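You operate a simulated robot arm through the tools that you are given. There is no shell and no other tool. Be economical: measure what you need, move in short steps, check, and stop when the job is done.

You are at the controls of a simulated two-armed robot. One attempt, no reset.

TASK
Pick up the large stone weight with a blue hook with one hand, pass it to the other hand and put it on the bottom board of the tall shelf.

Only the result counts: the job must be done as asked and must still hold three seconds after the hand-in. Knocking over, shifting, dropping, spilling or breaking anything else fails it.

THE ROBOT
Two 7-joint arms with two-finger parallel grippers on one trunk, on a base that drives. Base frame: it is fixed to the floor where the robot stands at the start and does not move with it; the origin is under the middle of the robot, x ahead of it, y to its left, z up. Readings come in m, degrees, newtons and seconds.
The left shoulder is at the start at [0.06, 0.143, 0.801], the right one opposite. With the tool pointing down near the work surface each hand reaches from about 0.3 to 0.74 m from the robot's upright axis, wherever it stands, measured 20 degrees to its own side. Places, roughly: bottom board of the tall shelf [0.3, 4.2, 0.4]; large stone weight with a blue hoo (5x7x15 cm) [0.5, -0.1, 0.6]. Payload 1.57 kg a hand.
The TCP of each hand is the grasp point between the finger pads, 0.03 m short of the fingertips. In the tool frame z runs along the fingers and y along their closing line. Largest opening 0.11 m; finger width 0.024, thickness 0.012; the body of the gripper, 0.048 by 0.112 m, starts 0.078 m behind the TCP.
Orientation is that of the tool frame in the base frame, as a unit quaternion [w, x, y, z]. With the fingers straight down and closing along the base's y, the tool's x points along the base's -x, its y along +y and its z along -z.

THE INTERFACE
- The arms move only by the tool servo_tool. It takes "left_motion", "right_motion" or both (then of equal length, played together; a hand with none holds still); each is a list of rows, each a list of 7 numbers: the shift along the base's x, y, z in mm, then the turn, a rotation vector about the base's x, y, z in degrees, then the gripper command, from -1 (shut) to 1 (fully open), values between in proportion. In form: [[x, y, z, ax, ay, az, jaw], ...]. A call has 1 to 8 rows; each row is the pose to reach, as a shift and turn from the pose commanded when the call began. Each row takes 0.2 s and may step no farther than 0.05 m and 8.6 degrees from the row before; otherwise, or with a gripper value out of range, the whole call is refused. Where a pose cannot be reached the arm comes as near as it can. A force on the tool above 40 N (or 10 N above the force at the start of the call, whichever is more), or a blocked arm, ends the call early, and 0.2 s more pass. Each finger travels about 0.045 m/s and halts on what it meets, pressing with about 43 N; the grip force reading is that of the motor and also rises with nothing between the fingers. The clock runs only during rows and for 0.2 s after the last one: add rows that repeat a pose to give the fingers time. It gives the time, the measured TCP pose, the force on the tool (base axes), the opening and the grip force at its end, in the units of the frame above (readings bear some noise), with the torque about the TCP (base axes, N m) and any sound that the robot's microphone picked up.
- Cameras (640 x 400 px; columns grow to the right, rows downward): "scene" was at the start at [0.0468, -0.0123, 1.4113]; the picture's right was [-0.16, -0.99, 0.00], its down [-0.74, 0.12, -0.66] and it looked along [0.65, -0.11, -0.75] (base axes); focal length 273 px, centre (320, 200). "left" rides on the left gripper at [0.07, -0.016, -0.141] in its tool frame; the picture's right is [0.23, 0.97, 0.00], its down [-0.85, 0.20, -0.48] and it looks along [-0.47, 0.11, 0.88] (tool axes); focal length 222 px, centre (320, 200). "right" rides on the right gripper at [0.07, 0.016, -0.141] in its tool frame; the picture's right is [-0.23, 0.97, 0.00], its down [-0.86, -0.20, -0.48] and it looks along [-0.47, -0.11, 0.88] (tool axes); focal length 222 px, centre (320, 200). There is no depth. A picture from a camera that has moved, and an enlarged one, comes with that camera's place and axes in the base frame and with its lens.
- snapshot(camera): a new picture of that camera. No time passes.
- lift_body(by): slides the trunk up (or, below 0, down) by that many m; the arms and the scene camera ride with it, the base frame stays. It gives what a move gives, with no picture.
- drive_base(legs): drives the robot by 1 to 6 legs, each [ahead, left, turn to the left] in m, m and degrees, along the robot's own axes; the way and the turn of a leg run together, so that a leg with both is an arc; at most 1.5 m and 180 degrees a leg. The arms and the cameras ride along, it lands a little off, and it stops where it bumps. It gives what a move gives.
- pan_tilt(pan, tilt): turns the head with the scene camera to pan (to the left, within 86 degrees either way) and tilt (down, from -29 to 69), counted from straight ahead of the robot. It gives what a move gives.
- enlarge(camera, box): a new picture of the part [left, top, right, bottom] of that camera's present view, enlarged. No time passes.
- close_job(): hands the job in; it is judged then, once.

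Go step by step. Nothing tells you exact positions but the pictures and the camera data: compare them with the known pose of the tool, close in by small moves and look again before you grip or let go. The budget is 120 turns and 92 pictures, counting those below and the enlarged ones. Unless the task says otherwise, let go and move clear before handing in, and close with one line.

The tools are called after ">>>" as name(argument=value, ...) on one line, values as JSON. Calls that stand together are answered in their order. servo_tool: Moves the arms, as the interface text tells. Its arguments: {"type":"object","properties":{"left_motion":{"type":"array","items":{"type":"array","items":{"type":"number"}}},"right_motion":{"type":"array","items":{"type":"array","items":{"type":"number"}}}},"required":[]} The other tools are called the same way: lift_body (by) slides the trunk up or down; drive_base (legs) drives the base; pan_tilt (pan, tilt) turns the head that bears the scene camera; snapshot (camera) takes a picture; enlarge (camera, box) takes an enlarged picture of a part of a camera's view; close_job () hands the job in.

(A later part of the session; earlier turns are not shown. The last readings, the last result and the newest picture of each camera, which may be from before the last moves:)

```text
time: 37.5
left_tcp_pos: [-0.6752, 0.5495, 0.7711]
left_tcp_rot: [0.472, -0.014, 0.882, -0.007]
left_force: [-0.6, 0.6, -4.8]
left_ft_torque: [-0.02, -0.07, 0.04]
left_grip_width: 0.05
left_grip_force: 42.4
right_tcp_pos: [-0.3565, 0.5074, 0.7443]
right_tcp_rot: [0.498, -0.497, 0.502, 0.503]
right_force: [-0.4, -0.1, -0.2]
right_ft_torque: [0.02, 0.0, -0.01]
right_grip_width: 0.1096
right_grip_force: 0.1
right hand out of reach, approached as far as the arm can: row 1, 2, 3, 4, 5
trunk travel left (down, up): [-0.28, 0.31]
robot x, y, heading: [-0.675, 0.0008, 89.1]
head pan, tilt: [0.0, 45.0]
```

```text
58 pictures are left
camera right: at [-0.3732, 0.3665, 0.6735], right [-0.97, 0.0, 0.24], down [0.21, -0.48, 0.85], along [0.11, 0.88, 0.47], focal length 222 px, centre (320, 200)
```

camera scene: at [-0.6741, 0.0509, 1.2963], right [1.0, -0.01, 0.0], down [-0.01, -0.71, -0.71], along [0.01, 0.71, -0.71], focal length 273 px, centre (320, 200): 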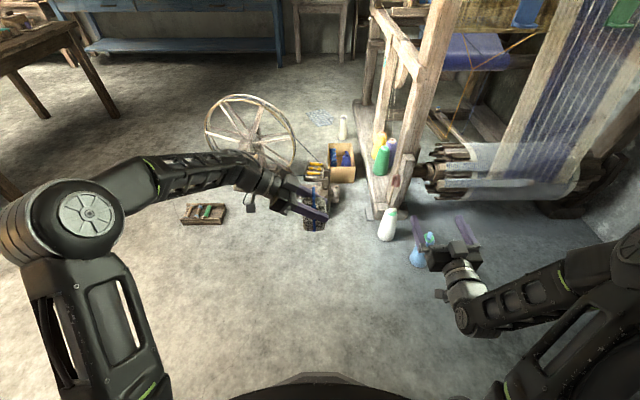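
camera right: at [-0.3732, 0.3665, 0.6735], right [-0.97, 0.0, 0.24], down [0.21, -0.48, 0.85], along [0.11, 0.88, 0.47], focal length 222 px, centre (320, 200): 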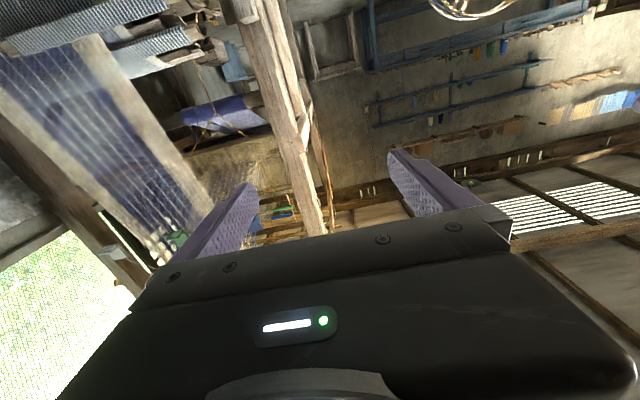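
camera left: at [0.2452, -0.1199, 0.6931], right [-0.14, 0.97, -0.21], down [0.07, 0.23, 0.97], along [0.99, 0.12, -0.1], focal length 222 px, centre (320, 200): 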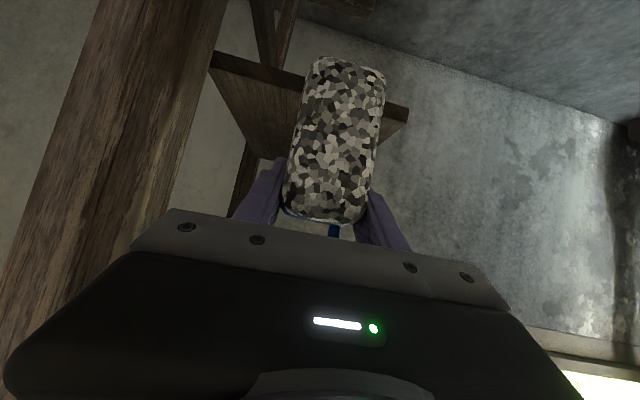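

The right hand is level but needs to work farther out. I'll move the weight ahead and a bit right with the left hand, then bring the right hand behind it.

>>> servo_tool(left_motion=[[10, 35, 0, 0, 0, 0, -1], [25, 70, 0, 0, 0, 0, -1], [45, 105, 0, 0, 0, 0, -1], [70, 131, 0, 0, 0, 0, -1], [70, 131, 0, 0, 0, 0, -1]])

>>> servo_tool(right_motion=[[-45, 5, 0, 0, 0, 0, 1], [-90, 5, 0, 0, 0, 0, 1], [-135, 5, -5, 0, 0, 0, 1], [-180, 5, -10, 0, 0, 0, 1], [-220, 5, -18, 0, 0, 0, 1], [-245, 5, -22, 0, 0, 0, 1], [-245, 5, -22, 0, 0, 0, 1]])

>>> snapshot(camera="scene")

>>> snapshot(camera="right")

>>> snapshot(camera="left")

```text
time: 38.7
left_tcp_pos: [-0.6062, 0.6792, 0.7732]
left_tcp_rot: [0.471, -0.013, 0.882, -0.008]
left_force: [-0.7, -0.1, -5.1]
left_ft_torque: [0.01, -0.07, 0.01]
left_grip_width: 0.0498
left_grip_force: 42.8
right_tcp_pos: [-0.3555, 0.5075, 0.7419]
right_tcp_rot: [0.498, -0.497, 0.503, 0.502]
right_force: [0.0, -0.2, -0.5]
right_ft_torque: [0.02, 0.03, 0.04]
right_grip_width: 0.1099
right_grip_force: 0.0
trunk travel left (down, up): [-0.28, 0.31]
robot x, y, heading: [-0.6717, -0.0024, 89.3]
head pan, tilt: [0.0, 45.0]
```

```text
time: 40.3
left_tcp_pos: [-0.607, 0.6797, 0.7717]
left_tcp_rot: [0.471, -0.013, 0.882, -0.008]
left_force: [0.7, 0.5, -5.5]
left_ft_torque: [0.01, -0.06, 0.01]
left_grip_width: 0.0496
left_grip_force: 43.6
right_tcp_pos: [-0.6003, 0.5106, 0.7223]
right_tcp_rot: [0.497, -0.498, 0.502, 0.502]
right_force: [-0.3, -0.1, 1.1]
right_ft_torque: [-0.01, -0.01, -0.02]
right_grip_width: 0.1099
right_grip_force: 0.1
right hand out of reach, approached as far as the arm can: row 1, 2, 3, 4
trunk travel left (down, up): [-0.28, 0.31]
robot x, y, heading: [-0.672, 0.0022, 89.3]
head pan, tilt: [0.0, 45.0]
```

```text
57 pictures are left
camera scene: at [-0.6735, 0.0511, 1.2963], right [1.0, -0.01, 0.0], down [-0.01, -0.71, -0.71], along [0.01, 0.71, -0.71], focal length 273 px, centre (320, 200)
```

scene: 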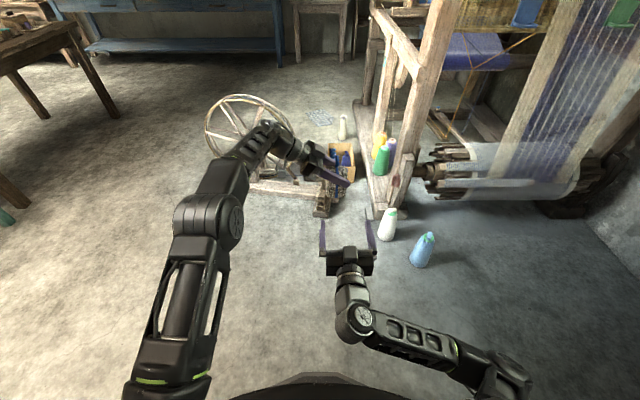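

```text
56 pictures are left
camera right: at [-0.616, 0.3692, 0.6532], right [-0.97, 0.0, 0.24], down [0.21, -0.48, 0.85], along [0.11, 0.88, 0.46], focal length 222 px, centre (320, 200)
```

right: 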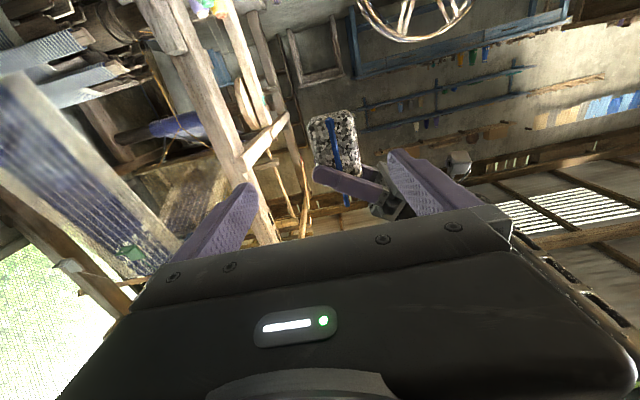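

```text
55 pictures are left
camera left: at [-0.7629, 0.6615, 0.7947], right [-0.14, 0.97, -0.21], down [0.07, 0.23, 0.97], along [0.99, 0.12, -0.1], focal length 222 px, centre (320, 200)
```

left: 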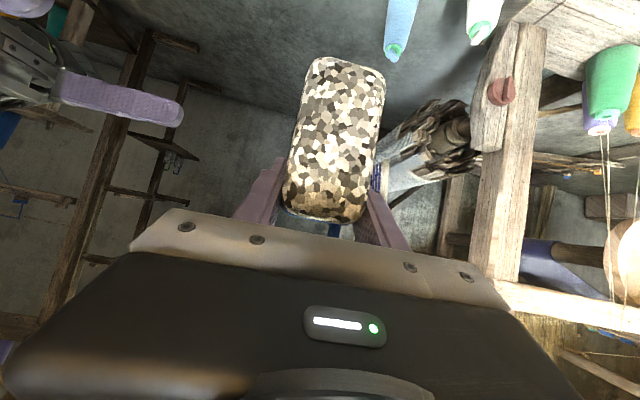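

Both hands are aligned; the weight's middle is about 10 mm left of the right hand's axis. I'll close in partway and re-check.

>>> servo_tool(right_motion=[[-5, 35, 0, 0, 0, 0, 1], [-10, 65, 0, 0, 0, 0, 1], [-10, 90, 0, 0, 0, 0, 1], [-10, 90, 0, 0, 0, 0, 1]])

>>> snapshot(camera="right")

>>> enlarge(camera="scene", box=[240, 130, 420, 270])

>>> snapshot(camera="left")

```text
time: 41.3
left_tcp_pos: [-0.6068, 0.6794, 0.773]
left_tcp_rot: [0.472, -0.013, 0.882, -0.008]
left_force: [-0.4, 0.3, -6.5]
left_ft_torque: [-0.03, -0.06, 0.01]
left_grip_width: 0.05
left_grip_force: 43.3
right_tcp_pos: [-0.6106, 0.6028, 0.7213]
right_tcp_rot: [0.498, -0.498, 0.502, 0.502]
right_force: [-0.2, 0.4, 0.1]
right_ft_torque: [0.03, 0.0, 0.01]
right_grip_width: 0.1099
right_grip_force: 0.1
trunk travel left (down, up): [-0.28, 0.31]
robot x, y, heading: [-0.6712, -0.0013, 89.3]
head pan, tilt: [0.0, 45.0]
```

```text
54 pictures are left
camera right: at [-0.6268, 0.4615, 0.6522], right [-0.97, 0.0, 0.24], down [0.21, -0.48, 0.85], along [0.11, 0.88, 0.46], focal length 222 px, centre (320, 200)
```

right: 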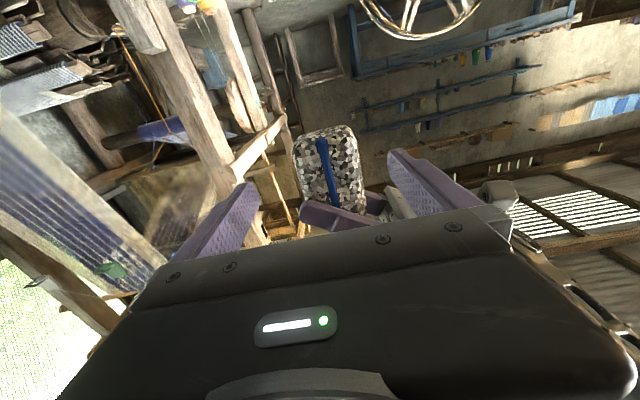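

```text
2.86 times, centred on (330, 200) of scene
camera zoom: at [-0.6735, 0.0511, 1.2963], right [1.0, -0.01, 0.0], down [-0.01, -0.71, -0.71], along [0.01, 0.71, -0.71], focal length 780 px, centre (291, 200)
```

zoom: 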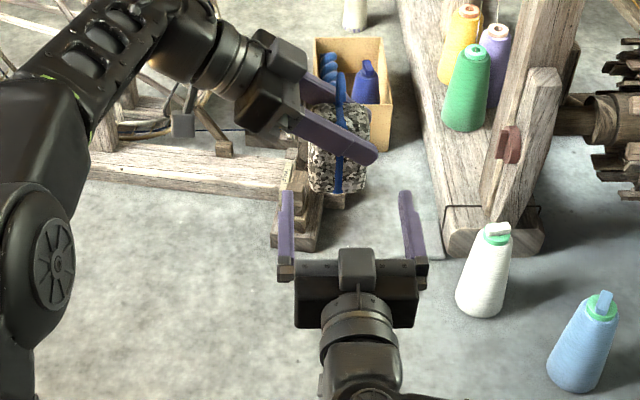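

```text
52 pictures are left
camera left: at [-0.7629, 0.6615, 0.7946], right [-0.14, 0.97, -0.21], down [0.07, 0.23, 0.97], along [0.99, 0.12, -0.1], focal length 222 px, centre (320, 200)
```

left: 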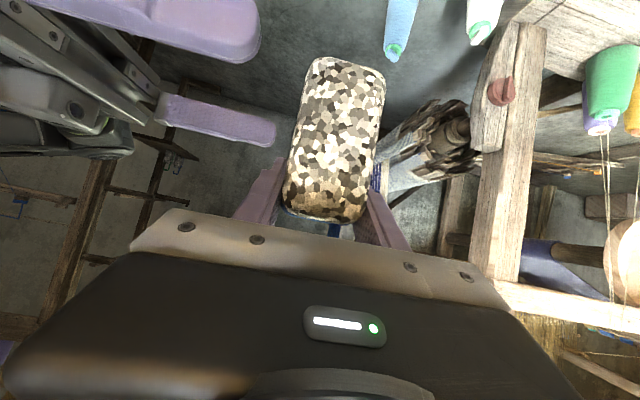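

The weight's middle is at x≈-0.62; I'll shift 9 mm left, 4 mm lower, and go in to grip the lower body.

>>> servo_tool(right_motion=[[-9, 0, -4, 0, 0, 0, 1], [-9, 30, -4, 0, 0, 0, 1], [-9, 50, -4, 0, 0, 0, 1], [-9, 66, -4, 0, 0, 0, 1], [-9, 66, -4, 0, 0, 0, 1]])

>>> snapshot(camera="right")

>>> snapshot(camera="left")

>>> enlarge(camera="scene", box=[270, 130, 390, 230])

```text
time: 42.5
left_tcp_pos: [-0.6065, 0.6793, 0.7737]
left_tcp_rot: [0.472, -0.014, 0.881, -0.008]
left_force: [-0.4, 0.3, -5.3]
left_ft_torque: [0.0, -0.08, 0.01]
left_grip_width: 0.0499
left_grip_force: 43.2
right_tcp_pos: [-0.6209, 0.6671, 0.7206]
right_tcp_rot: [0.497, -0.497, 0.503, 0.503]
right_force: [0.0, -0.2, -0.3]
right_ft_torque: [-0.03, 0.02, 0.03]
right_grip_width: 0.1101
right_grip_force: 0.0
trunk travel left (down, up): [-0.28, 0.31]
robot x, y, heading: [-0.672, -0.0021, 89.5]
head pan, tilt: [0.0, 45.0]
```

```text
51 pictures are left
camera right: at [-0.6371, 0.5259, 0.651], right [-0.97, 0.0, 0.24], down [0.21, -0.48, 0.85], along [0.11, 0.88, 0.46], focal length 222 px, centre (320, 200)
```

right: 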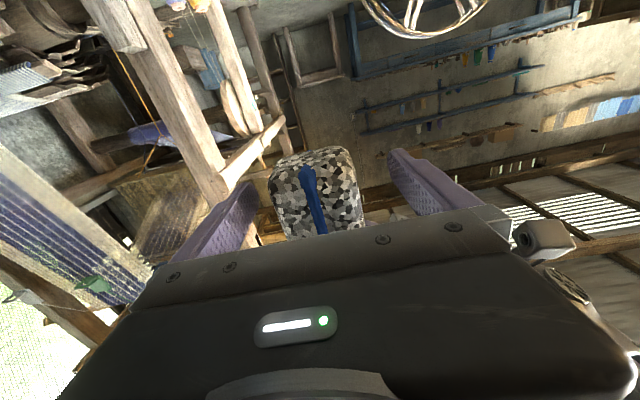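

```text
50 pictures are left
camera left: at [-0.7629, 0.6615, 0.7946], right [-0.14, 0.97, -0.21], down [0.07, 0.23, 0.97], along [0.99, 0.12, -0.1], focal length 222 px, centre (320, 200)
```

left: 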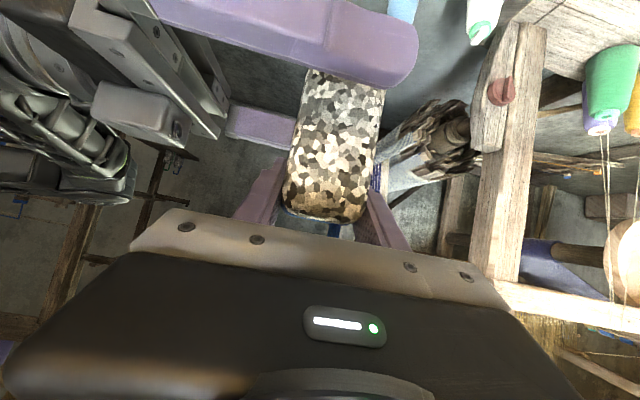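

```text
4.00 times, centred on (330, 180) of scene
camera zoom: at [-0.6735, 0.0511, 1.2963], right [1.0, -0.01, 0.0], down [-0.01, -0.71, -0.71], along [0.01, 0.71, -0.71], focal length 1093 px, centre (280, 280)
```

zoom: 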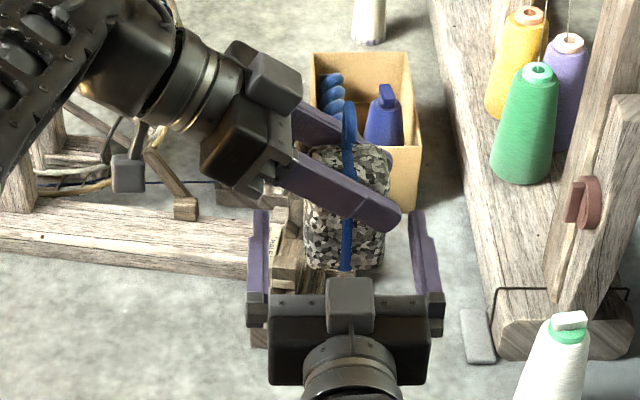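

The weight is centred between the right fingers, below the left ones. Closing the right hand.

>>> servo_tool(right_motion=[[0, 0, 0, 0, 0, 0, 0.5], [0, 0, 0, 0, 0, 0, 0.2], [0, 0, 0, 0, 0, 0, -0.2], [0, 0, 0, 0, 0, 0, -1], [0, 0, 0, 0, 0, 0, -1], [0, 0, 0, 0, 0, 0, -1]])

>>> snapshot(camera="right")

```text
time: 43.9
left_tcp_pos: [-0.609, 0.6797, 0.7719]
left_tcp_rot: [0.47, -0.014, 0.882, -0.007]
left_force: [-17.3, -2.5, -1.7]
left_ft_torque: [-0.21, 0.97, -1.02]
left_grip_width: 0.0501
left_grip_force: 43.0
right_tcp_pos: [-0.6188, 0.6666, 0.7207]
right_tcp_rot: [0.498, -0.497, 0.503, 0.501]
right_force: [17.4, 2.0, 1.1]
right_ft_torque: [0.12, -0.09, 0.82]
right_grip_width: 0.0625
right_grip_force: 38.5
trunk travel left (down, up): [-0.28, 0.31]
robot x, y, heading: [-0.6716, 0.0011, 89.4]
head pan, tilt: [0.0, 45.0]
```

```text
48 pictures are left
camera right: at [-0.6358, 0.5263, 0.6506], right [-0.97, 0.0, 0.24], down [0.21, -0.48, 0.85], along [0.12, 0.88, 0.46], focal length 222 px, centre (320, 200)
```

right: 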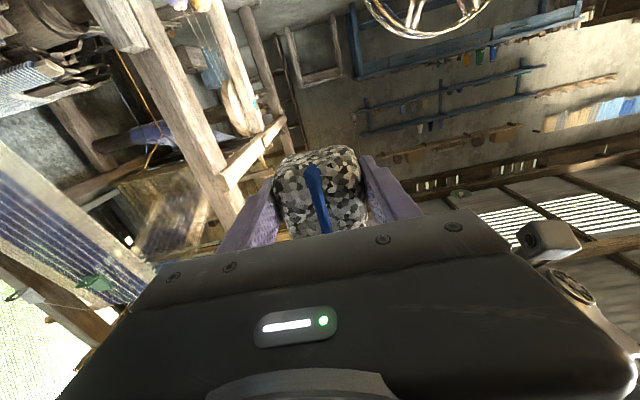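

Both hands hold it with about 17 N between them; I'll ease the right hand 3 mm to relieve that.

>>> servo_tool(right_motion=[[1.5, 0, 0, 0, 0, 0, -1], [3, 0, 0, 0, 0, 0, -1], [3, 0, 0, 0, 0, 0, -1], [3, 0, 0, 0, 0, 0, -1]])

```text
time: 44.9
left_tcp_pos: [-0.6071, 0.6798, 0.7735]
left_tcp_rot: [0.47, -0.013, 0.883, -0.007]
left_force: [-13.6, 4.2, -2.6]
left_ft_torque: [-0.02, 1.15, -1.2]
left_grip_width: 0.0498
left_grip_force: 42.5
right_tcp_pos: [-0.6177, 0.6672, 0.72]
right_tcp_rot: [0.497, -0.498, 0.503, 0.502]
right_force: [13.8, -4.3, -0.1]
right_ft_torque: [0.26, -0.39, 0.97]
right_grip_width: 0.062
right_grip_force: 43.0
trunk travel left (down, up): [-0.28, 0.31]
robot x, y, heading: [-0.6736, -0.0004, 89.3]
head pan, tilt: [0.0, 45.0]
```

>>> servo_tool(right_motion=[[2, 0, 0, 0, 0, 0, -1], [4, 0, 0, 0, 0, 0, -1], [6, 0, 0, 0, 0, 0, -1], [6, 0, 0, 0, 0, 0, -1]])

>>> snapshot(camera="left")

>>> enlarge(camera="scene", box=[270, 130, 390, 230])

```text
time: 45.9
left_tcp_pos: [-0.6037, 0.679, 0.7741]
left_tcp_rot: [0.473, -0.012, 0.881, -0.009]
left_force: [17.2, 2.6, -6.2]
left_ft_torque: [0.64, 0.63, 0.03]
left_grip_width: 0.0497
left_grip_force: 42.8
right_tcp_pos: [-0.6138, 0.6668, 0.7201]
right_tcp_rot: [0.495, -0.499, 0.501, 0.504]
right_force: [-17.1, -2.3, -0.6]
right_ft_torque: [-0.49, -1.64, 0.13]
right_grip_width: 0.0621
right_grip_force: 42.7
trunk travel left (down, up): [-0.28, 0.31]
robot x, y, heading: [-0.6732, -0.0028, 89.4]
head pan, tilt: [0.0, 45.0]
```

```text
47 pictures are left
camera left: at [-0.7602, 0.6611, 0.7949], right [-0.14, 0.97, -0.21], down [0.07, 0.23, 0.97], along [0.99, 0.12, -0.1], focal length 222 px, centre (320, 200)
```

left: 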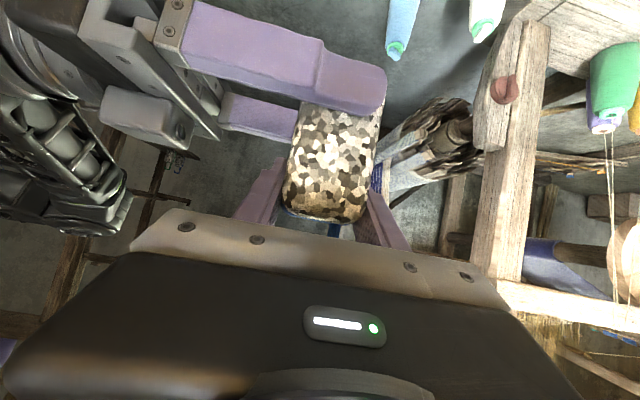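

```text
4.00 times, centred on (330, 180) of scene
camera zoom: at [-0.6735, 0.0511, 1.2963], right [1.0, -0.01, 0.0], down [-0.01, -0.71, -0.71], along [0.01, 0.71, -0.71], focal length 1093 px, centre (280, 280)
```

zoom: 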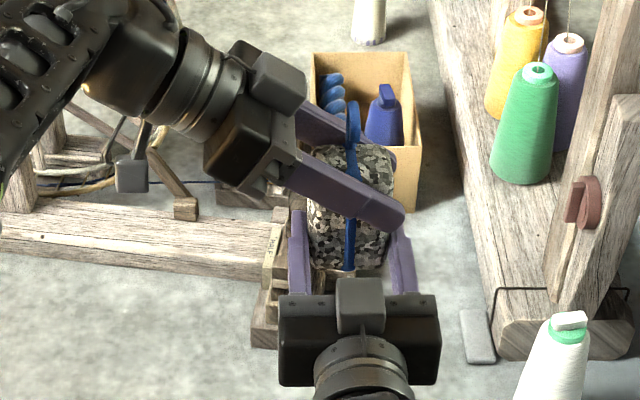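

Overshot; back 3 mm to zero the force, then open the left hand.

>>> servo_tool(right_motion=[[-1.5, 0, 0, 0, 0, 0, -1], [-3, 0, 0, 0, 0, 0, -1], [-3, 0, 0, 0, 0, 0, -1]])

```text
time: 46.7
left_tcp_pos: [-0.6066, 0.6796, 0.7716]
left_tcp_rot: [0.472, -0.014, 0.882, -0.008]
left_force: [21.1, 9.0, -4.8]
left_ft_torque: [-0.17, -0.88, -1.55]
left_grip_width: 0.0499
left_grip_force: 43.5
right_tcp_pos: [-0.6164, 0.6668, 0.7207]
right_tcp_rot: [0.495, -0.499, 0.502, 0.504]
right_force: [-21.9, -8.5, 0.2]
right_ft_torque: [0.63, -0.29, 1.68]
right_grip_width: 0.0618
right_grip_force: 43.0
trunk travel left (down, up): [-0.28, 0.31]
robot x, y, heading: [-0.6725, -0.0005, 89.4]
head pan, tilt: [0.0, 45.0]
```

>>> servo_tool(left_motion=[[0, 0, 0, 0, 0, 0, -0.05], [0, 0, 0, 0, 0, 0, 0.2], [0, 0, 0, 0, 0, 0, 0.45], [0, 0, 0, 0, 0, 0, 0.45], [0, 0, 0, 0, 0, 0, 0.45]])

>>> snapshot(camera="left")

>>> enlarge(camera="scene", box=[270, 130, 390, 230])

```text
time: 47.9
left_tcp_pos: [-0.6055, 0.6797, 0.7739]
left_tcp_rot: [0.471, -0.012, 0.882, -0.009]
left_force: [-0.3, 0.1, 0.0]
left_ft_torque: [0.01, 0.0, 0.05]
left_grip_width: 0.0797
left_grip_force: 0.0
right_tcp_pos: [-0.613, 0.6675, 0.7201]
right_tcp_rot: [0.497, -0.498, 0.502, 0.502]
right_force: [0.2, -0.4, -0.6]
right_ft_torque: [-0.08, 0.02, -0.01]
right_grip_width: 0.0618
right_grip_force: 42.8
trunk travel left (down, up): [-0.28, 0.31]
robot x, y, heading: [-0.6777, 0.001, 89.5]
head pan, tilt: [0.0, 45.0]
```

```text
45 pictures are left
camera left: at [-0.7629, 0.6616, 0.7947], right [-0.14, 0.97, -0.21], down [0.07, 0.23, 0.97], along [0.99, 0.12, -0.1], focal length 222 px, centre (320, 200)
```

left: 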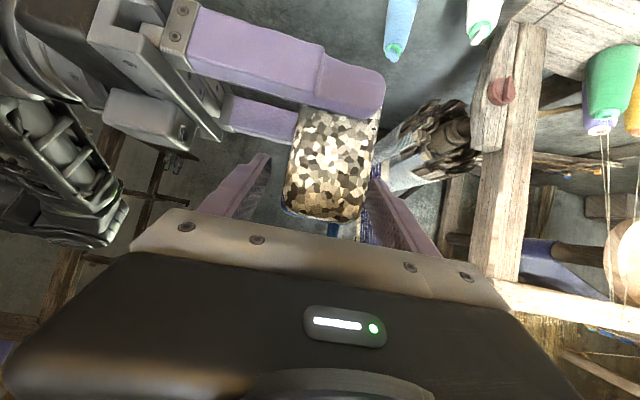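

```text
4.00 times, centred on (330, 180) of scene
camera zoom: at [-0.6735, 0.0511, 1.2963], right [1.0, -0.01, 0.0], down [-0.01, -0.71, -0.71], along [0.01, 0.71, -0.71], focal length 1093 px, centre (280, 280)
```

zoom: 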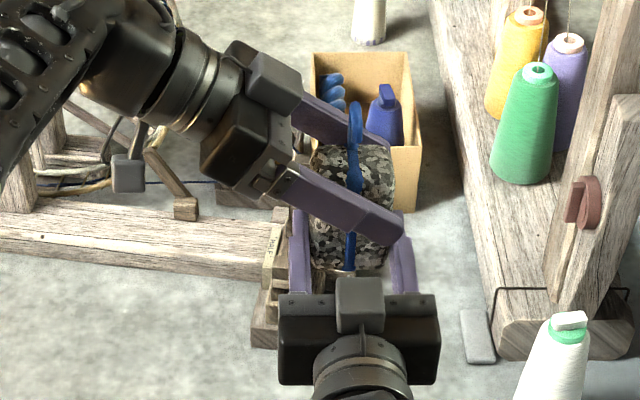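

The left hand is open; withdrawing it back along its fingers.

>>> servo_tool(left_motion=[[-25, 0, 16, 0, 0, 0, 0.45], [-60, 0, 38, 0, 0, 0, 0.45], [-95, 0, 55, 0, 0, 0, 0.45], [-135, 0, 65, 0, 0, 0, 0.45], [-175, -20, 70, 0, 0, 0, 0.45]])

>>> snapshot(camera="scene")

>>> snapshot(camera="left")

```text
time: 49.1
left_tcp_pos: [-0.7717, 0.6442, 0.8351]
left_tcp_rot: [0.471, -0.015, 0.882, -0.005]
left_force: [-0.4, 0.6, 0.3]
left_ft_torque: [-0.01, -0.02, -0.02]
left_grip_width: 0.0799
left_grip_force: 0.1
left hand out of reach, approached as far as the arm can: row 4, 5
right_tcp_pos: [-0.6132, 0.6662, 0.7201]
right_tcp_rot: [0.498, -0.497, 0.503, 0.502]
right_force: [-1.0, -0.8, -0.9]
right_ft_torque: [-0.05, 0.01, -0.01]
right_grip_width: 0.0617
right_grip_force: 42.9
trunk travel left (down, up): [-0.28, 0.31]
robot x, y, heading: [-0.6748, -0.0013, 89.2]
head pan, tilt: [0.0, 45.0]
```

```text
43 pictures are left
camera scene: at [-0.6733, 0.051, 1.2963], right [1.0, -0.01, 0.0], down [-0.01, -0.71, -0.71], along [0.01, 0.71, -0.71], focal length 273 px, centre (320, 200)
```

scene: 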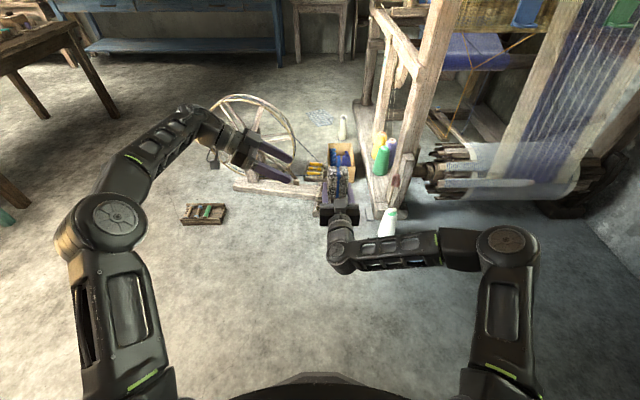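

```text
42 pictures are left
camera left: at [-0.9282, 0.6255, 0.8563], right [-0.15, 0.97, -0.21], down [0.07, 0.22, 0.97], along [0.99, 0.13, -0.1], focal length 222 px, centre (320, 200)
```

left: 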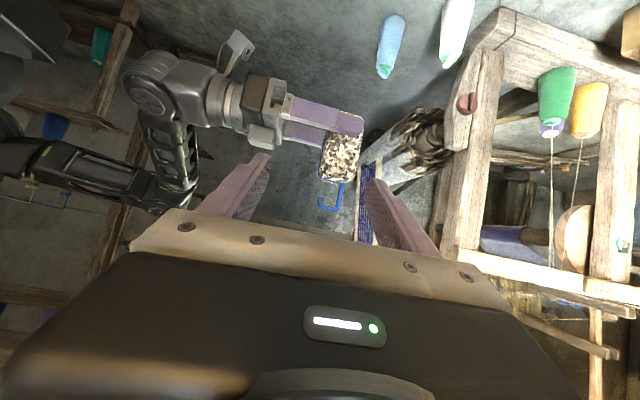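

The right hand holds the weight alone. I'll fold the left hand back toward the robot, pointing down, for driving.

>>> servo_tool(left_motion=[[-15, -20, 15, 0, 8, 0, 0.4], [-30, -50, 30, 0, 16, 0, 0.4], [-45, -80, 40, 0, 24, 0, 0.4], [-60, -110, 50, 0, 32, 0, 0.4], [-75, -140, 60, 0, 40, 0, 0.4], [-85, -165, 60, 0, 48, 0, 0.4], [-90, -185, 60, 0, 56, 0, 0.4], [-90, -195, 60, 0, 56, 0, 0.4]])

>>> pan_tilt(pan=70, tilt=35)

>>> snapshot(camera="scene")

>>> pan_tilt(pan=25, tilt=20)

>>> snapshot(camera="scene")

```text
time: 50.9
left_tcp_pos: [-0.8652, 0.45, 0.8654]
left_tcp_rot: [0.002, -0.014, 1.0, 0.001]
left_force: [0.7, -0.1, -0.2]
left_ft_torque: [0.02, 0.02, -0.01]
left_grip_width: 0.0772
left_grip_force: 0.1
left hand out of reach, approached as far as the arm can: row 1, 2, 3, 4, 5, 6, 7, 8
right_tcp_pos: [-0.6154, 0.6672, 0.7208]
right_tcp_rot: [0.497, -0.497, 0.504, 0.503]
right_force: [0.2, -0.3, -5.4]
right_ft_torque: [-0.09, 0.01, 0.01]
right_grip_width: 0.062
right_grip_force: 42.8
trunk travel left (down, up): [-0.28, 0.31]
robot x, y, heading: [-0.6708, -0.0026, 89.4]
head pan, tilt: [0.0, 45.0]
```

```text
time: 52.3
left_tcp_pos: [-0.8637, 0.4507, 0.8663]
left_tcp_rot: [0.002, -0.014, 1.0, 0.002]
left_force: [0.6, -0.4, -0.4]
left_ft_torque: [0.03, -0.03, -0.02]
left_grip_width: 0.077
left_grip_force: 0.1
right_tcp_pos: [-0.6133, 0.6676, 0.7206]
right_tcp_rot: [0.498, -0.498, 0.503, 0.502]
right_force: [-0.8, 0.2, -4.8]
right_ft_torque: [-0.06, -0.03, 0.02]
right_grip_width: 0.0617
right_grip_force: 42.6
trunk travel left (down, up): [-0.28, 0.31]
robot x, y, heading: [-0.6737, -0.0023, 89.4]
head pan, tilt: [70.0, 35.0]
```

```text
41 pictures are left
camera scene: at [-0.7567, 0.0008, 1.3111], right [0.35, 0.94, 0.0], down [0.54, -0.2, -0.82], along [-0.77, 0.29, -0.57], focal length 273 px, centre (320, 200)
```

scene: 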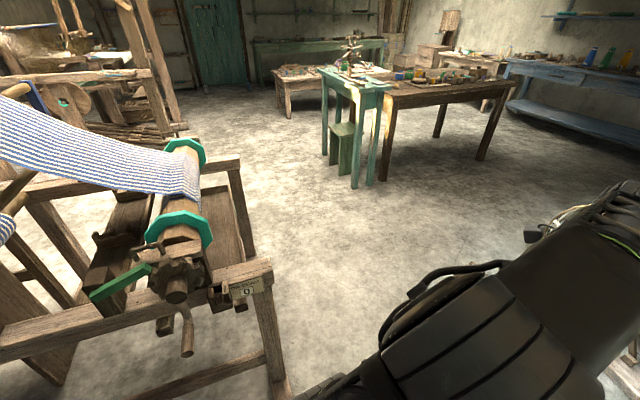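

```text
time: 53.4
left_tcp_pos: [-0.8628, 0.4506, 0.8666]
left_tcp_rot: [0.001, -0.015, 1.0, 0.002]
left_force: [0.2, 0.4, -0.3]
left_ft_torque: [0.03, 0.0, 0.02]
left_grip_width: 0.077
left_grip_force: 0.0
right_tcp_pos: [-0.6138, 0.6672, 0.7211]
right_tcp_rot: [0.497, -0.498, 0.502, 0.503]
right_force: [0.6, 0.5, -6.0]
right_ft_torque: [-0.03, 0.0, 0.01]
right_grip_width: 0.0618
right_grip_force: 42.4
trunk travel left (down, up): [-0.28, 0.31]
robot x, y, heading: [-0.6726, -0.0007, 89.3]
head pan, tilt: [25.0, 20.0]
```

```text
40 pictures are left
camera scene: at [-0.7129, 0.0545, 1.335], right [0.91, 0.41, 0.0], down [0.14, -0.31, -0.94], along [-0.39, 0.85, -0.34], focal length 273 px, centre (320, 200)
```

scene: 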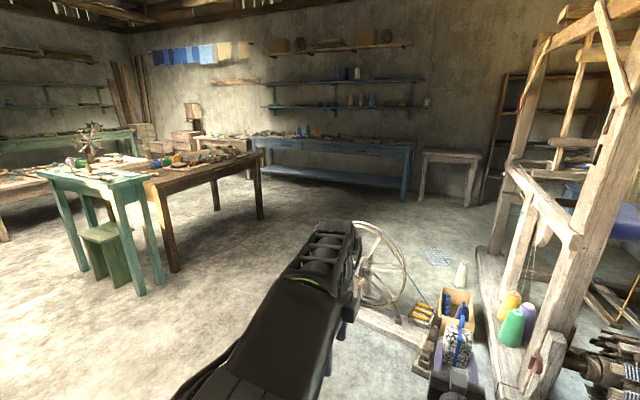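

There's a frame corner near [-1.3, 0.0] to the left-behind and a green table near [-2.6, 1.2], so I'll go forward a little, turn to face -x, and drive along y≈0.48.

>>> drive_base(legs=[[0.47, 0, 0], [0, 0, 90]])

>>> pan_tilt(pan=0, tilt=35)

>>> snapshot(camera="scene")

```text
time: 60.0
left_tcp_pos: [-1.1245, 0.2867, 0.8655]
left_tcp_rot: [0.0, 0.71, -0.704, -0.002]
left_force: [1.0, 0.1, 0.3]
left_ft_torque: [0.0, 0.0, 0.0]
left_grip_width: 0.0769
left_grip_force: 0.1
right_tcp_pos: [-1.3359, 0.5404, 0.7202]
right_tcp_rot: [-0.003, 0.707, -0.011, -0.707]
right_force: [-0.2, 0.8, -5.2]
right_ft_torque: [-0.01, -0.06, -0.03]
right_grip_width: 0.0618
right_grip_force: 42.8
trunk travel left (down, up): [-0.28, 0.31]
robot x, y, heading: [-0.6665, 0.4651, 178.2]
head pan, tilt: [25.0, 20.0]
```

```text
time: 60.9
left_tcp_pos: [-1.1254, 0.2873, 0.8668]
left_tcp_rot: [-0.001, 0.71, -0.704, -0.002]
left_force: [0.1, 0.5, -0.4]
left_ft_torque: [0.02, 0.0, 0.01]
left_grip_width: 0.0771
left_grip_force: 0.0
right_tcp_pos: [-1.3353, 0.5413, 0.7213]
right_tcp_rot: [-0.004, 0.707, -0.011, -0.707]
right_force: [-0.5, 0.6, -5.4]
right_ft_torque: [0.01, -0.1, -0.02]
right_grip_width: 0.0617
right_grip_force: 43.3
trunk travel left (down, up): [-0.28, 0.31]
robot x, y, heading: [-0.6668, 0.4661, 178.1]
head pan, tilt: [0.0, 35.0]
```

```text
39 pictures are left
camera scene: at [-0.7276, 0.4691, 1.3112], right [0.03, 1.0, 0.0], down [0.57, -0.02, -0.82], along [-0.82, 0.02, -0.57], focal length 273 px, centre (320, 200)
```

scene: 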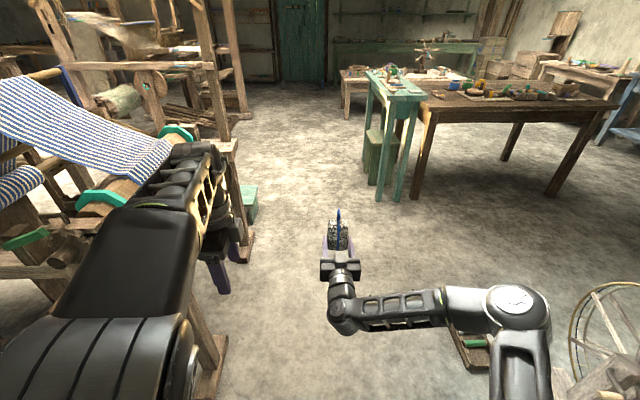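

The frame edge is at y≈0.02 and its cloth beam up to z≈0.9; I'll shift 0.1 m away from it and drive ahead to x≈-1.95.

>>> drive_base(legs=[[0, -0.1, 0], [1.28, 0, 0]])

>>> pan_tilt(pan=-60, tilt=30)

>>> snapshot(camera="scene")

```text
time: 68.1
left_tcp_pos: [-2.417, 0.4398, 0.8646]
left_tcp_rot: [0.0, -0.706, 0.708, 0.002]
left_force: [-0.4, -0.5, 0.3]
left_ft_torque: [-0.01, 0.02, 0.01]
left_grip_width: 0.077
left_grip_force: 0.1
right_tcp_pos: [-2.6227, 0.6968, 0.7199]
right_tcp_rot: [-0.008, 0.707, -0.016, -0.707]
right_force: [-0.7, -1.4, -5.0]
right_ft_torque: [0.01, -0.08, -0.01]
right_grip_width: 0.0617
right_grip_force: 43.4
trunk travel left (down, up): [-0.28, 0.31]
robot x, y, heading: [-1.9579, 0.6102, 177.7]
head pan, tilt: [0.0, 35.0]
```

```text
time: 69.4
left_tcp_pos: [-2.4157, 0.4383, 0.8661]
left_tcp_rot: [0.0, -0.706, 0.708, 0.003]
left_force: [0.2, 0.6, -0.6]
left_ft_torque: [0.05, 0.01, -0.01]
left_grip_width: 0.0771
left_grip_force: 0.0
right_tcp_pos: [-2.6226, 0.6968, 0.7193]
right_tcp_rot: [-0.008, 0.707, -0.016, -0.707]
right_force: [0.3, 0.8, -5.6]
right_ft_torque: [-0.01, 0.0, -0.01]
right_grip_width: 0.062
right_grip_force: 43.0
trunk travel left (down, up): [-0.28, 0.31]
robot x, y, heading: [-1.9569, 0.6129, 177.6]
head pan, tilt: [-60.0, 30.0]
```

```text
38 pictures are left
camera scene: at [-1.9701, 0.6926, 1.3189], right [0.89, 0.46, 0.0], down [0.23, -0.44, -0.87], along [-0.4, 0.77, -0.5], focal length 273 px, centre (320, 200)
```

scene: 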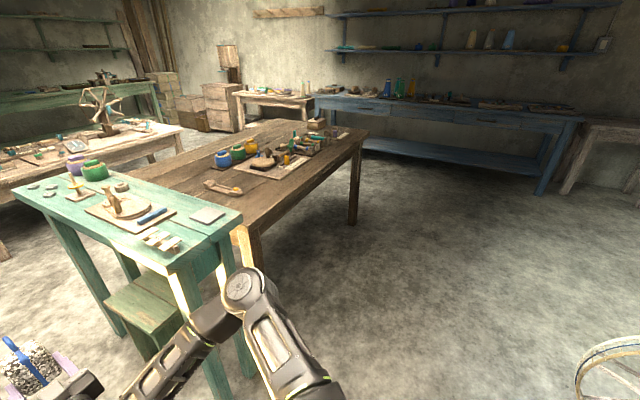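

The green table's corner (z≈0.83) near [-2.55, 0.98] is too close to turn here. I'll back up 0.4 m, turn to face +y, then sidestep to x≈-1.97 and look.

>>> drive_base(legs=[[-0.4, 0.1, 0], [0, 0, -88], [0, 0.4, 0]])

>>> pan_tilt(pan=0, tilt=30)

>>> snapshot(camera="scene")

```text
time: 77.8
left_tcp_pos: [-2.1521, 0.9413, 0.8665]
left_tcp_rot: [0.002, -0.023, 1.0, 0.002]
left_force: [-0.3, 0.6, 0.5]
left_ft_torque: [0.0, 0.0, 0.04]
left_grip_width: 0.0772
left_grip_force: 0.1
right_tcp_pos: [-1.9076, 1.162, 0.719]
right_tcp_rot: [0.493, -0.501, 0.5, 0.506]
right_force: [-1.0, -0.3, -6.1]
right_ft_torque: [-0.08, 0.0, 0.0]
right_grip_width: 0.0616
right_grip_force: 43.2
trunk travel left (down, up): [-0.28, 0.31]
robot x, y, heading: [-1.9554, 0.4927, 90.1]
head pan, tilt: [-60.0, 30.0]
```

```text
time: 79.1
left_tcp_pos: [-2.1527, 0.9419, 0.8664]
left_tcp_rot: [0.002, -0.022, 1.0, 0.001]
left_force: [0.0, 0.3, -0.7]
left_ft_torque: [0.03, 0.04, 0.01]
left_grip_width: 0.077
left_grip_force: 0.0
right_tcp_pos: [-1.9055, 1.1612, 0.7199]
right_tcp_rot: [0.493, -0.501, 0.5, 0.506]
right_force: [0.3, -0.4, -4.8]
right_ft_torque: [-0.1, 0.01, -0.03]
right_grip_width: 0.0616
right_grip_force: 43.1
trunk travel left (down, up): [-0.28, 0.31]
robot x, y, heading: [-1.9567, 0.4914, 90.3]
head pan, tilt: [0.0, 30.0]
```

```text
37 pictures are left
camera scene: at [-1.957, 0.5538, 1.3189], right [1.0, 0.0, 0.0], down [0.0, -0.5, -0.87], along [0.0, 0.87, -0.5], focal length 273 px, centre (320, 200)
```

scene: 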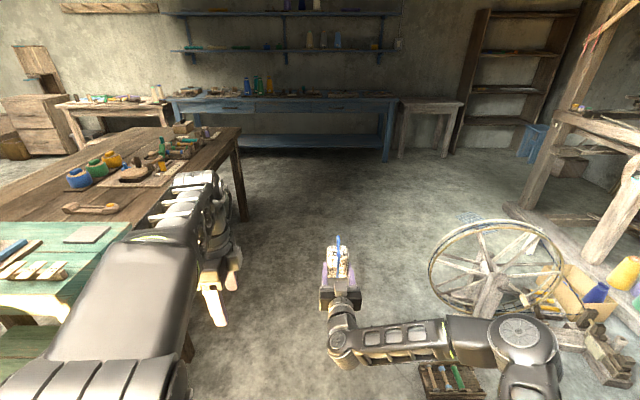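

The tall shelf stands at the far wall (x≈0–0.75, y≈4.3), bottom board at z≈0.41 and about 0.4 m clear above it, open toward me. I'll drive ahead along x≈-1.95 to y≈3.0.

>>> drive_base(legs=[[1.25, 0, 0], [1.25, 0, 0]])

>>> pan_tilt(pan=-60, tilt=25)

>>> snapshot(camera="scene")

```text
time: 91.2
left_tcp_pos: [-2.2089, 3.4233, 0.8665]
left_tcp_rot: [0.002, -0.033, 0.999, 0.001]
left_force: [1.1, -0.5, 0.3]
left_ft_torque: [-0.03, 0.0, 0.02]
left_grip_width: 0.077
left_grip_force: 0.0
right_tcp_pos: [-1.9677, 3.6495, 0.7199]
right_tcp_rot: [0.487, -0.507, 0.494, 0.511]
right_force: [0.3, 0.6, -5.1]
right_ft_torque: [-0.06, -0.02, -0.01]
right_grip_width: 0.062
right_grip_force: 42.6
trunk travel left (down, up): [-0.28, 0.31]
robot x, y, heading: [-2.0036, 2.9831, 91.5]
head pan, tilt: [0.0, 30.0]
```

```text
time: 92.5
left_tcp_pos: [-2.2092, 3.4251, 0.8661]
left_tcp_rot: [0.001, -0.033, 0.999, 0.002]
left_force: [0.3, 0.4, 0.5]
left_ft_torque: [0.01, 0.05, -0.06]
left_grip_width: 0.0769
left_grip_force: 0.0
right_tcp_pos: [-1.9659, 3.6489, 0.7199]
right_tcp_rot: [0.488, -0.507, 0.494, 0.511]
right_force: [0.6, -1.1, -4.4]
right_ft_torque: [-0.08, 0.01, -0.02]
right_grip_width: 0.0616
right_grip_force: 42.5
trunk travel left (down, up): [-0.28, 0.31]
robot x, y, heading: [-2.0018, 2.9821, 91.2]
head pan, tilt: [-60.0, 25.0]
```

```text
36 pictures are left
camera scene: at [-1.9239, 2.998, 1.3269], right [0.52, -0.85, 0.0], down [-0.36, -0.22, -0.91], along [0.77, 0.47, -0.42], focal length 273 px, centre (320, 200)
```

scene: 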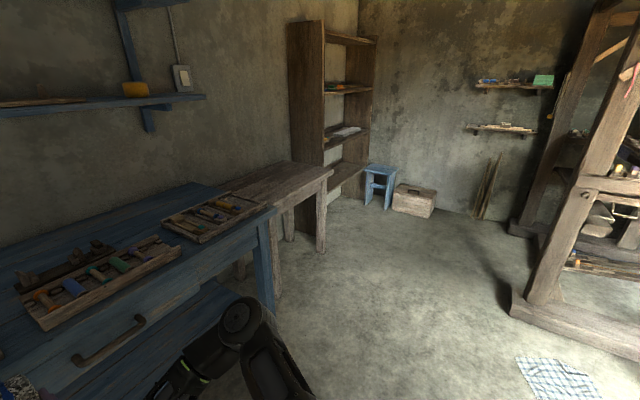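

The weight is near the blue table's edge, so I'll back off, turn to face +x, and travel along y≈3.12 between the table and the loom.

>>> drive_base(legs=[[-0.3, 0, 0], [0, 0, -91], [0, 0.42, 0]])

>>> pan_tilt(pan=0, tilt=30)

>>> snapshot(camera="scene")

```text
time: 100.6
left_tcp_pos: [-1.5672, 3.3048, 0.8658]
left_tcp_rot: [0.003, 0.677, 0.736, 0.0]
left_force: [-0.2, -0.2, 0.3]
left_ft_torque: [0.01, 0.02, 0.0]
left_grip_width: 0.0772
left_grip_force: 0.0
right_tcp_pos: [-1.3374, 3.0668, 0.7203]
right_tcp_rot: [0.706, -0.016, 0.708, 0.022]
right_force: [0.6, 0.3, -5.1]
right_ft_torque: [-0.01, 0.07, 0.0]
right_grip_width: 0.0617
right_grip_force: 43.1
trunk travel left (down, up): [-0.28, 0.31]
robot x, y, heading: [-2.0087, 3.0941, 2.4]
head pan, tilt: [-60.0, 25.0]
```

```text
time: 101.9
left_tcp_pos: [-1.5668, 3.3046, 0.866]
left_tcp_rot: [0.001, 0.678, 0.735, 0.0]
left_force: [0.4, -0.8, -0.4]
left_ft_torque: [-0.03, -0.01, 0.0]
left_grip_width: 0.0767
left_grip_force: 0.0
right_tcp_pos: [-1.3393, 3.0659, 0.7211]
right_tcp_rot: [0.706, -0.016, 0.708, 0.023]
right_force: [0.1, -0.2, -5.0]
right_ft_torque: [0.01, 0.1, -0.01]
right_grip_width: 0.0616
right_grip_force: 43.3
trunk travel left (down, up): [-0.28, 0.31]
robot x, y, heading: [-2.0114, 3.0911, 2.2]
head pan, tilt: [0.0, 30.0]
```

```text
35 pictures are left
camera scene: at [-1.9484, 3.0938, 1.3189], right [0.04, -1.0, 0.0], down [-0.5, -0.02, -0.87], along [0.87, 0.04, -0.5], focal length 273 px, centre (320, 200)
```

scene: 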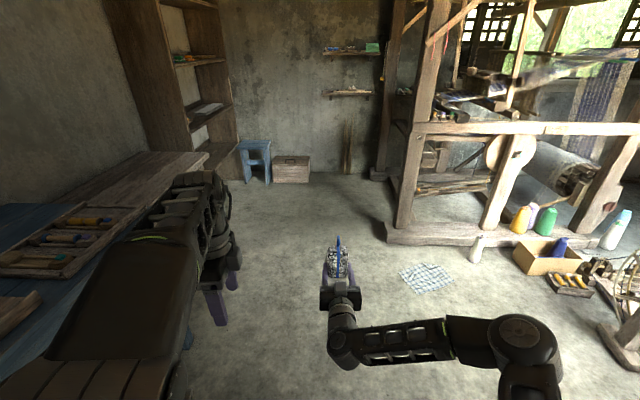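

I'll drift slightly left for elbow clearance from the loom, go ahead 1.4 m, and look at the shelf.

>>> drive_base(legs=[[0, 0.08, 0], [1.4, 0, 0]])

>>> pan_tilt(pan=45, tilt=30)

>>> snapshot(camera="scene")

```text
time: 109.7
left_tcp_pos: [-0.1127, 3.4115, 0.8653]
left_tcp_rot: [0.002, 0.687, 0.726, 0.0]
left_force: [0.3, -0.4, -0.5]
left_ft_torque: [0.04, -0.01, 0.03]
left_grip_width: 0.0769
left_grip_force: 0.0
right_tcp_pos: [0.1091, 3.1666, 0.7189]
right_tcp_rot: [0.706, -0.004, 0.708, 0.012]
right_force: [-0.3, 0.9, -5.4]
right_ft_torque: [-0.01, 0.1, 0.0]
right_grip_width: 0.0618
right_grip_force: 43.0
trunk travel left (down, up): [-0.28, 0.31]
robot x, y, heading: [-0.5639, 3.2137, 0.8]
head pan, tilt: [0.0, 30.0]
```

```text
time: 110.8
left_tcp_pos: [-0.112, 3.4132, 0.8665]
left_tcp_rot: [0.002, 0.688, 0.725, 0.001]
left_force: [-0.7, 0.9, 0.5]
left_ft_torque: [0.0, -0.02, 0.04]
left_grip_width: 0.0769
left_grip_force: 0.1
right_tcp_pos: [0.1102, 3.1679, 0.7192]
right_tcp_rot: [0.706, -0.005, 0.708, 0.012]
right_force: [0.4, -0.6, -5.2]
right_ft_torque: [0.0, 0.06, -0.01]
right_grip_width: 0.0617
right_grip_force: 42.7
trunk travel left (down, up): [-0.28, 0.31]
robot x, y, heading: [-0.5586, 3.2102, 0.8]
head pan, tilt: [45.0, 30.0]
```

```text
34 pictures are left
camera scene: at [-0.5273, 3.2761, 1.3189], right [0.72, -0.7, 0.0], down [-0.35, -0.36, -0.87], along [0.6, 0.62, -0.5], focal length 273 px, centre (320, 200)
```

scene: 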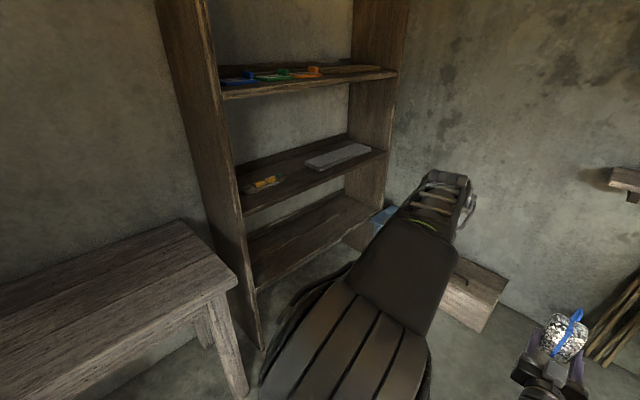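

The bottom board is empty: front edge y≈4.05, x from -0.15 to 0.66, depth to 4.34, next board at z≈0.80. I'll raise the left hand out of the way, drive to x≈0.03 and turn to face the shelf.

>>> servo_tool(left_motion=[[0, 0, 40, 0, 0, 0, 0.4], [0, 0, 80, 0, 0, 0, 0.4], [0, 0, 120, 0, 0, 0, 0.4]])

>>> drive_base(legs=[[0.59, 0, 0], [0, 0, 89]])

>>> pan_tilt(pan=0, tilt=40)

>>> snapshot(camera="scene")

```text
time: 111.7
left_tcp_pos: [-0.1133, 3.4114, 0.8663]
left_tcp_rot: [0.002, 0.688, 0.726, 0.0]
left_force: [-0.3, 0.7, -0.8]
left_ft_torque: [-0.02, -0.01, 0.01]
left_grip_width: 0.077
left_grip_force: 0.1
left hand out of reach, approached as far as the arm can: row 1, 2, 3
right_tcp_pos: [0.1073, 3.1673, 0.7199]
right_tcp_rot: [0.706, -0.003, 0.708, 0.01]
right_force: [0.3, 0.6, -6.1]
right_ft_torque: [0.01, 0.06, -0.01]
right_grip_width: 0.0617
right_grip_force: 42.9
trunk travel left (down, up): [-0.28, 0.31]
robot x, y, heading: [-0.557, 3.2135, 0.6]
head pan, tilt: [45.0, 30.0]
```

```text
time: 118.7
left_tcp_pos: [-0.1614, 3.6734, 0.8652]
left_tcp_rot: [0.002, -0.006, 1.0, 0.002]
left_force: [0.2, -0.4, -0.1]
left_ft_torque: [0.0, 0.02, -0.01]
left_grip_width: 0.0769
left_grip_force: 0.0
right_tcp_pos: [0.0926, 3.885, 0.7194]
right_tcp_rot: [0.502, -0.493, 0.508, 0.497]
right_force: [0.2, -0.7, -5.4]
right_ft_torque: [-0.1, 0.02, 0.02]
right_grip_width: 0.0617
right_grip_force: 42.9
trunk travel left (down, up): [-0.28, 0.31]
robot x, y, heading: [0.016, 3.2178, 88.2]
head pan, tilt: [45.0, 30.0]
```

```text
time: 119.8
left_tcp_pos: [-0.1622, 3.6723, 0.8662]
left_tcp_rot: [0.001, -0.006, 1.0, 0.002]
left_force: [0.1, -0.3, 0.6]
left_ft_torque: [0.04, -0.03, -0.03]
left_grip_width: 0.0773
left_grip_force: 0.1
right_tcp_pos: [0.0933, 3.8837, 0.72]
right_tcp_rot: [0.502, -0.493, 0.508, 0.497]
right_force: [-0.5, 0.4, -5.9]
right_ft_torque: [-0.1, 0.0, -0.01]
right_grip_width: 0.0614
right_grip_force: 43.2
trunk travel left (down, up): [-0.28, 0.31]
robot x, y, heading: [0.0222, 3.2178, 88.6]
head pan, tilt: [0.0, 40.0]
```

```text
33 pictures are left
camera scene: at [0.0211, 3.273, 1.3036], right [1.0, -0.03, 0.0], down [-0.02, -0.64, -0.77], along [0.02, 0.77, -0.64], focal length 273 px, centre (320, 200)
```

scene: 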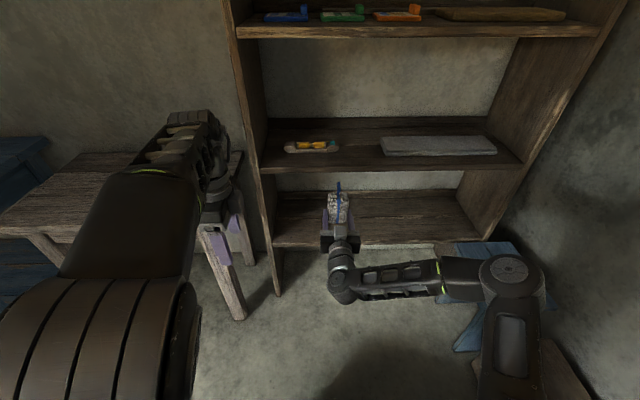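

I'm square to the shelf with the weight in front of the bottom bay. Lowering the trunk 0.27 m here, clear of everything, then check.

>>> lift_body(by=-0.262)

>>> snapshot(camera="scene")

>>> snapshot(camera="right")

>>> snapshot(camera="left")

```text
time: 122.5
left_tcp_pos: [-0.1621, 3.6732, 0.6038]
left_tcp_rot: [0.002, -0.006, 1.0, 0.001]
left_force: [0.2, 0.2, 0.1]
left_ft_torque: [0.0, -0.02, 0.0]
left_grip_width: 0.0769
left_grip_force: 0.1
right_tcp_pos: [0.093, 3.8841, 0.4584]
right_tcp_rot: [0.501, -0.494, 0.507, 0.497]
right_force: [-0.9, 1.2, -5.2]
right_ft_torque: [-0.09, -0.01, -0.01]
right_grip_width: 0.0621
right_grip_force: 42.8
trunk travel left (down, up): [-0.018, 0.572]
robot x, y, heading: [0.0211, 3.2158, 88.3]
head pan, tilt: [0.0, 40.0]
```

```text
32 pictures are left
camera scene: at [0.0211, 3.2728, 1.0416], right [1.0, -0.03, 0.0], down [-0.02, -0.64, -0.77], along [0.02, 0.77, -0.64], focal length 273 px, centre (320, 200)
```

scene: 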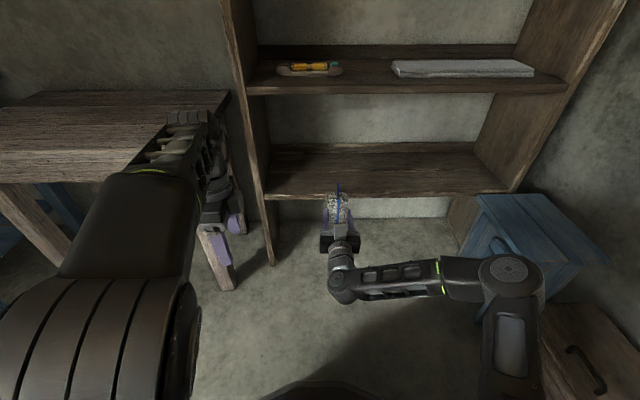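

```text
31 pictures are left
camera right: at [0.0735, 3.7432, 0.3884], right [-0.97, 0.02, 0.24], down [0.2, -0.48, 0.85], along [0.13, 0.88, 0.46], focal length 222 px, centre (320, 200)
```

right: 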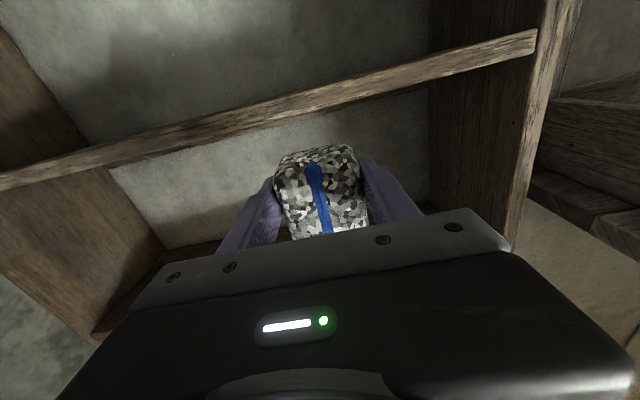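

```text
30 pictures are left
camera left: at [-0.2317, 3.655, 0.7457], right [-0.24, 0.97, 0.0], down [0.85, 0.21, 0.48], along [0.47, 0.12, -0.88], focal length 222 px, centre (320, 200)
```

left: 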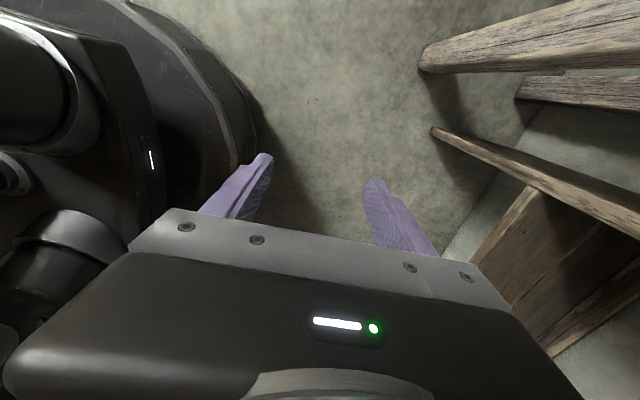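

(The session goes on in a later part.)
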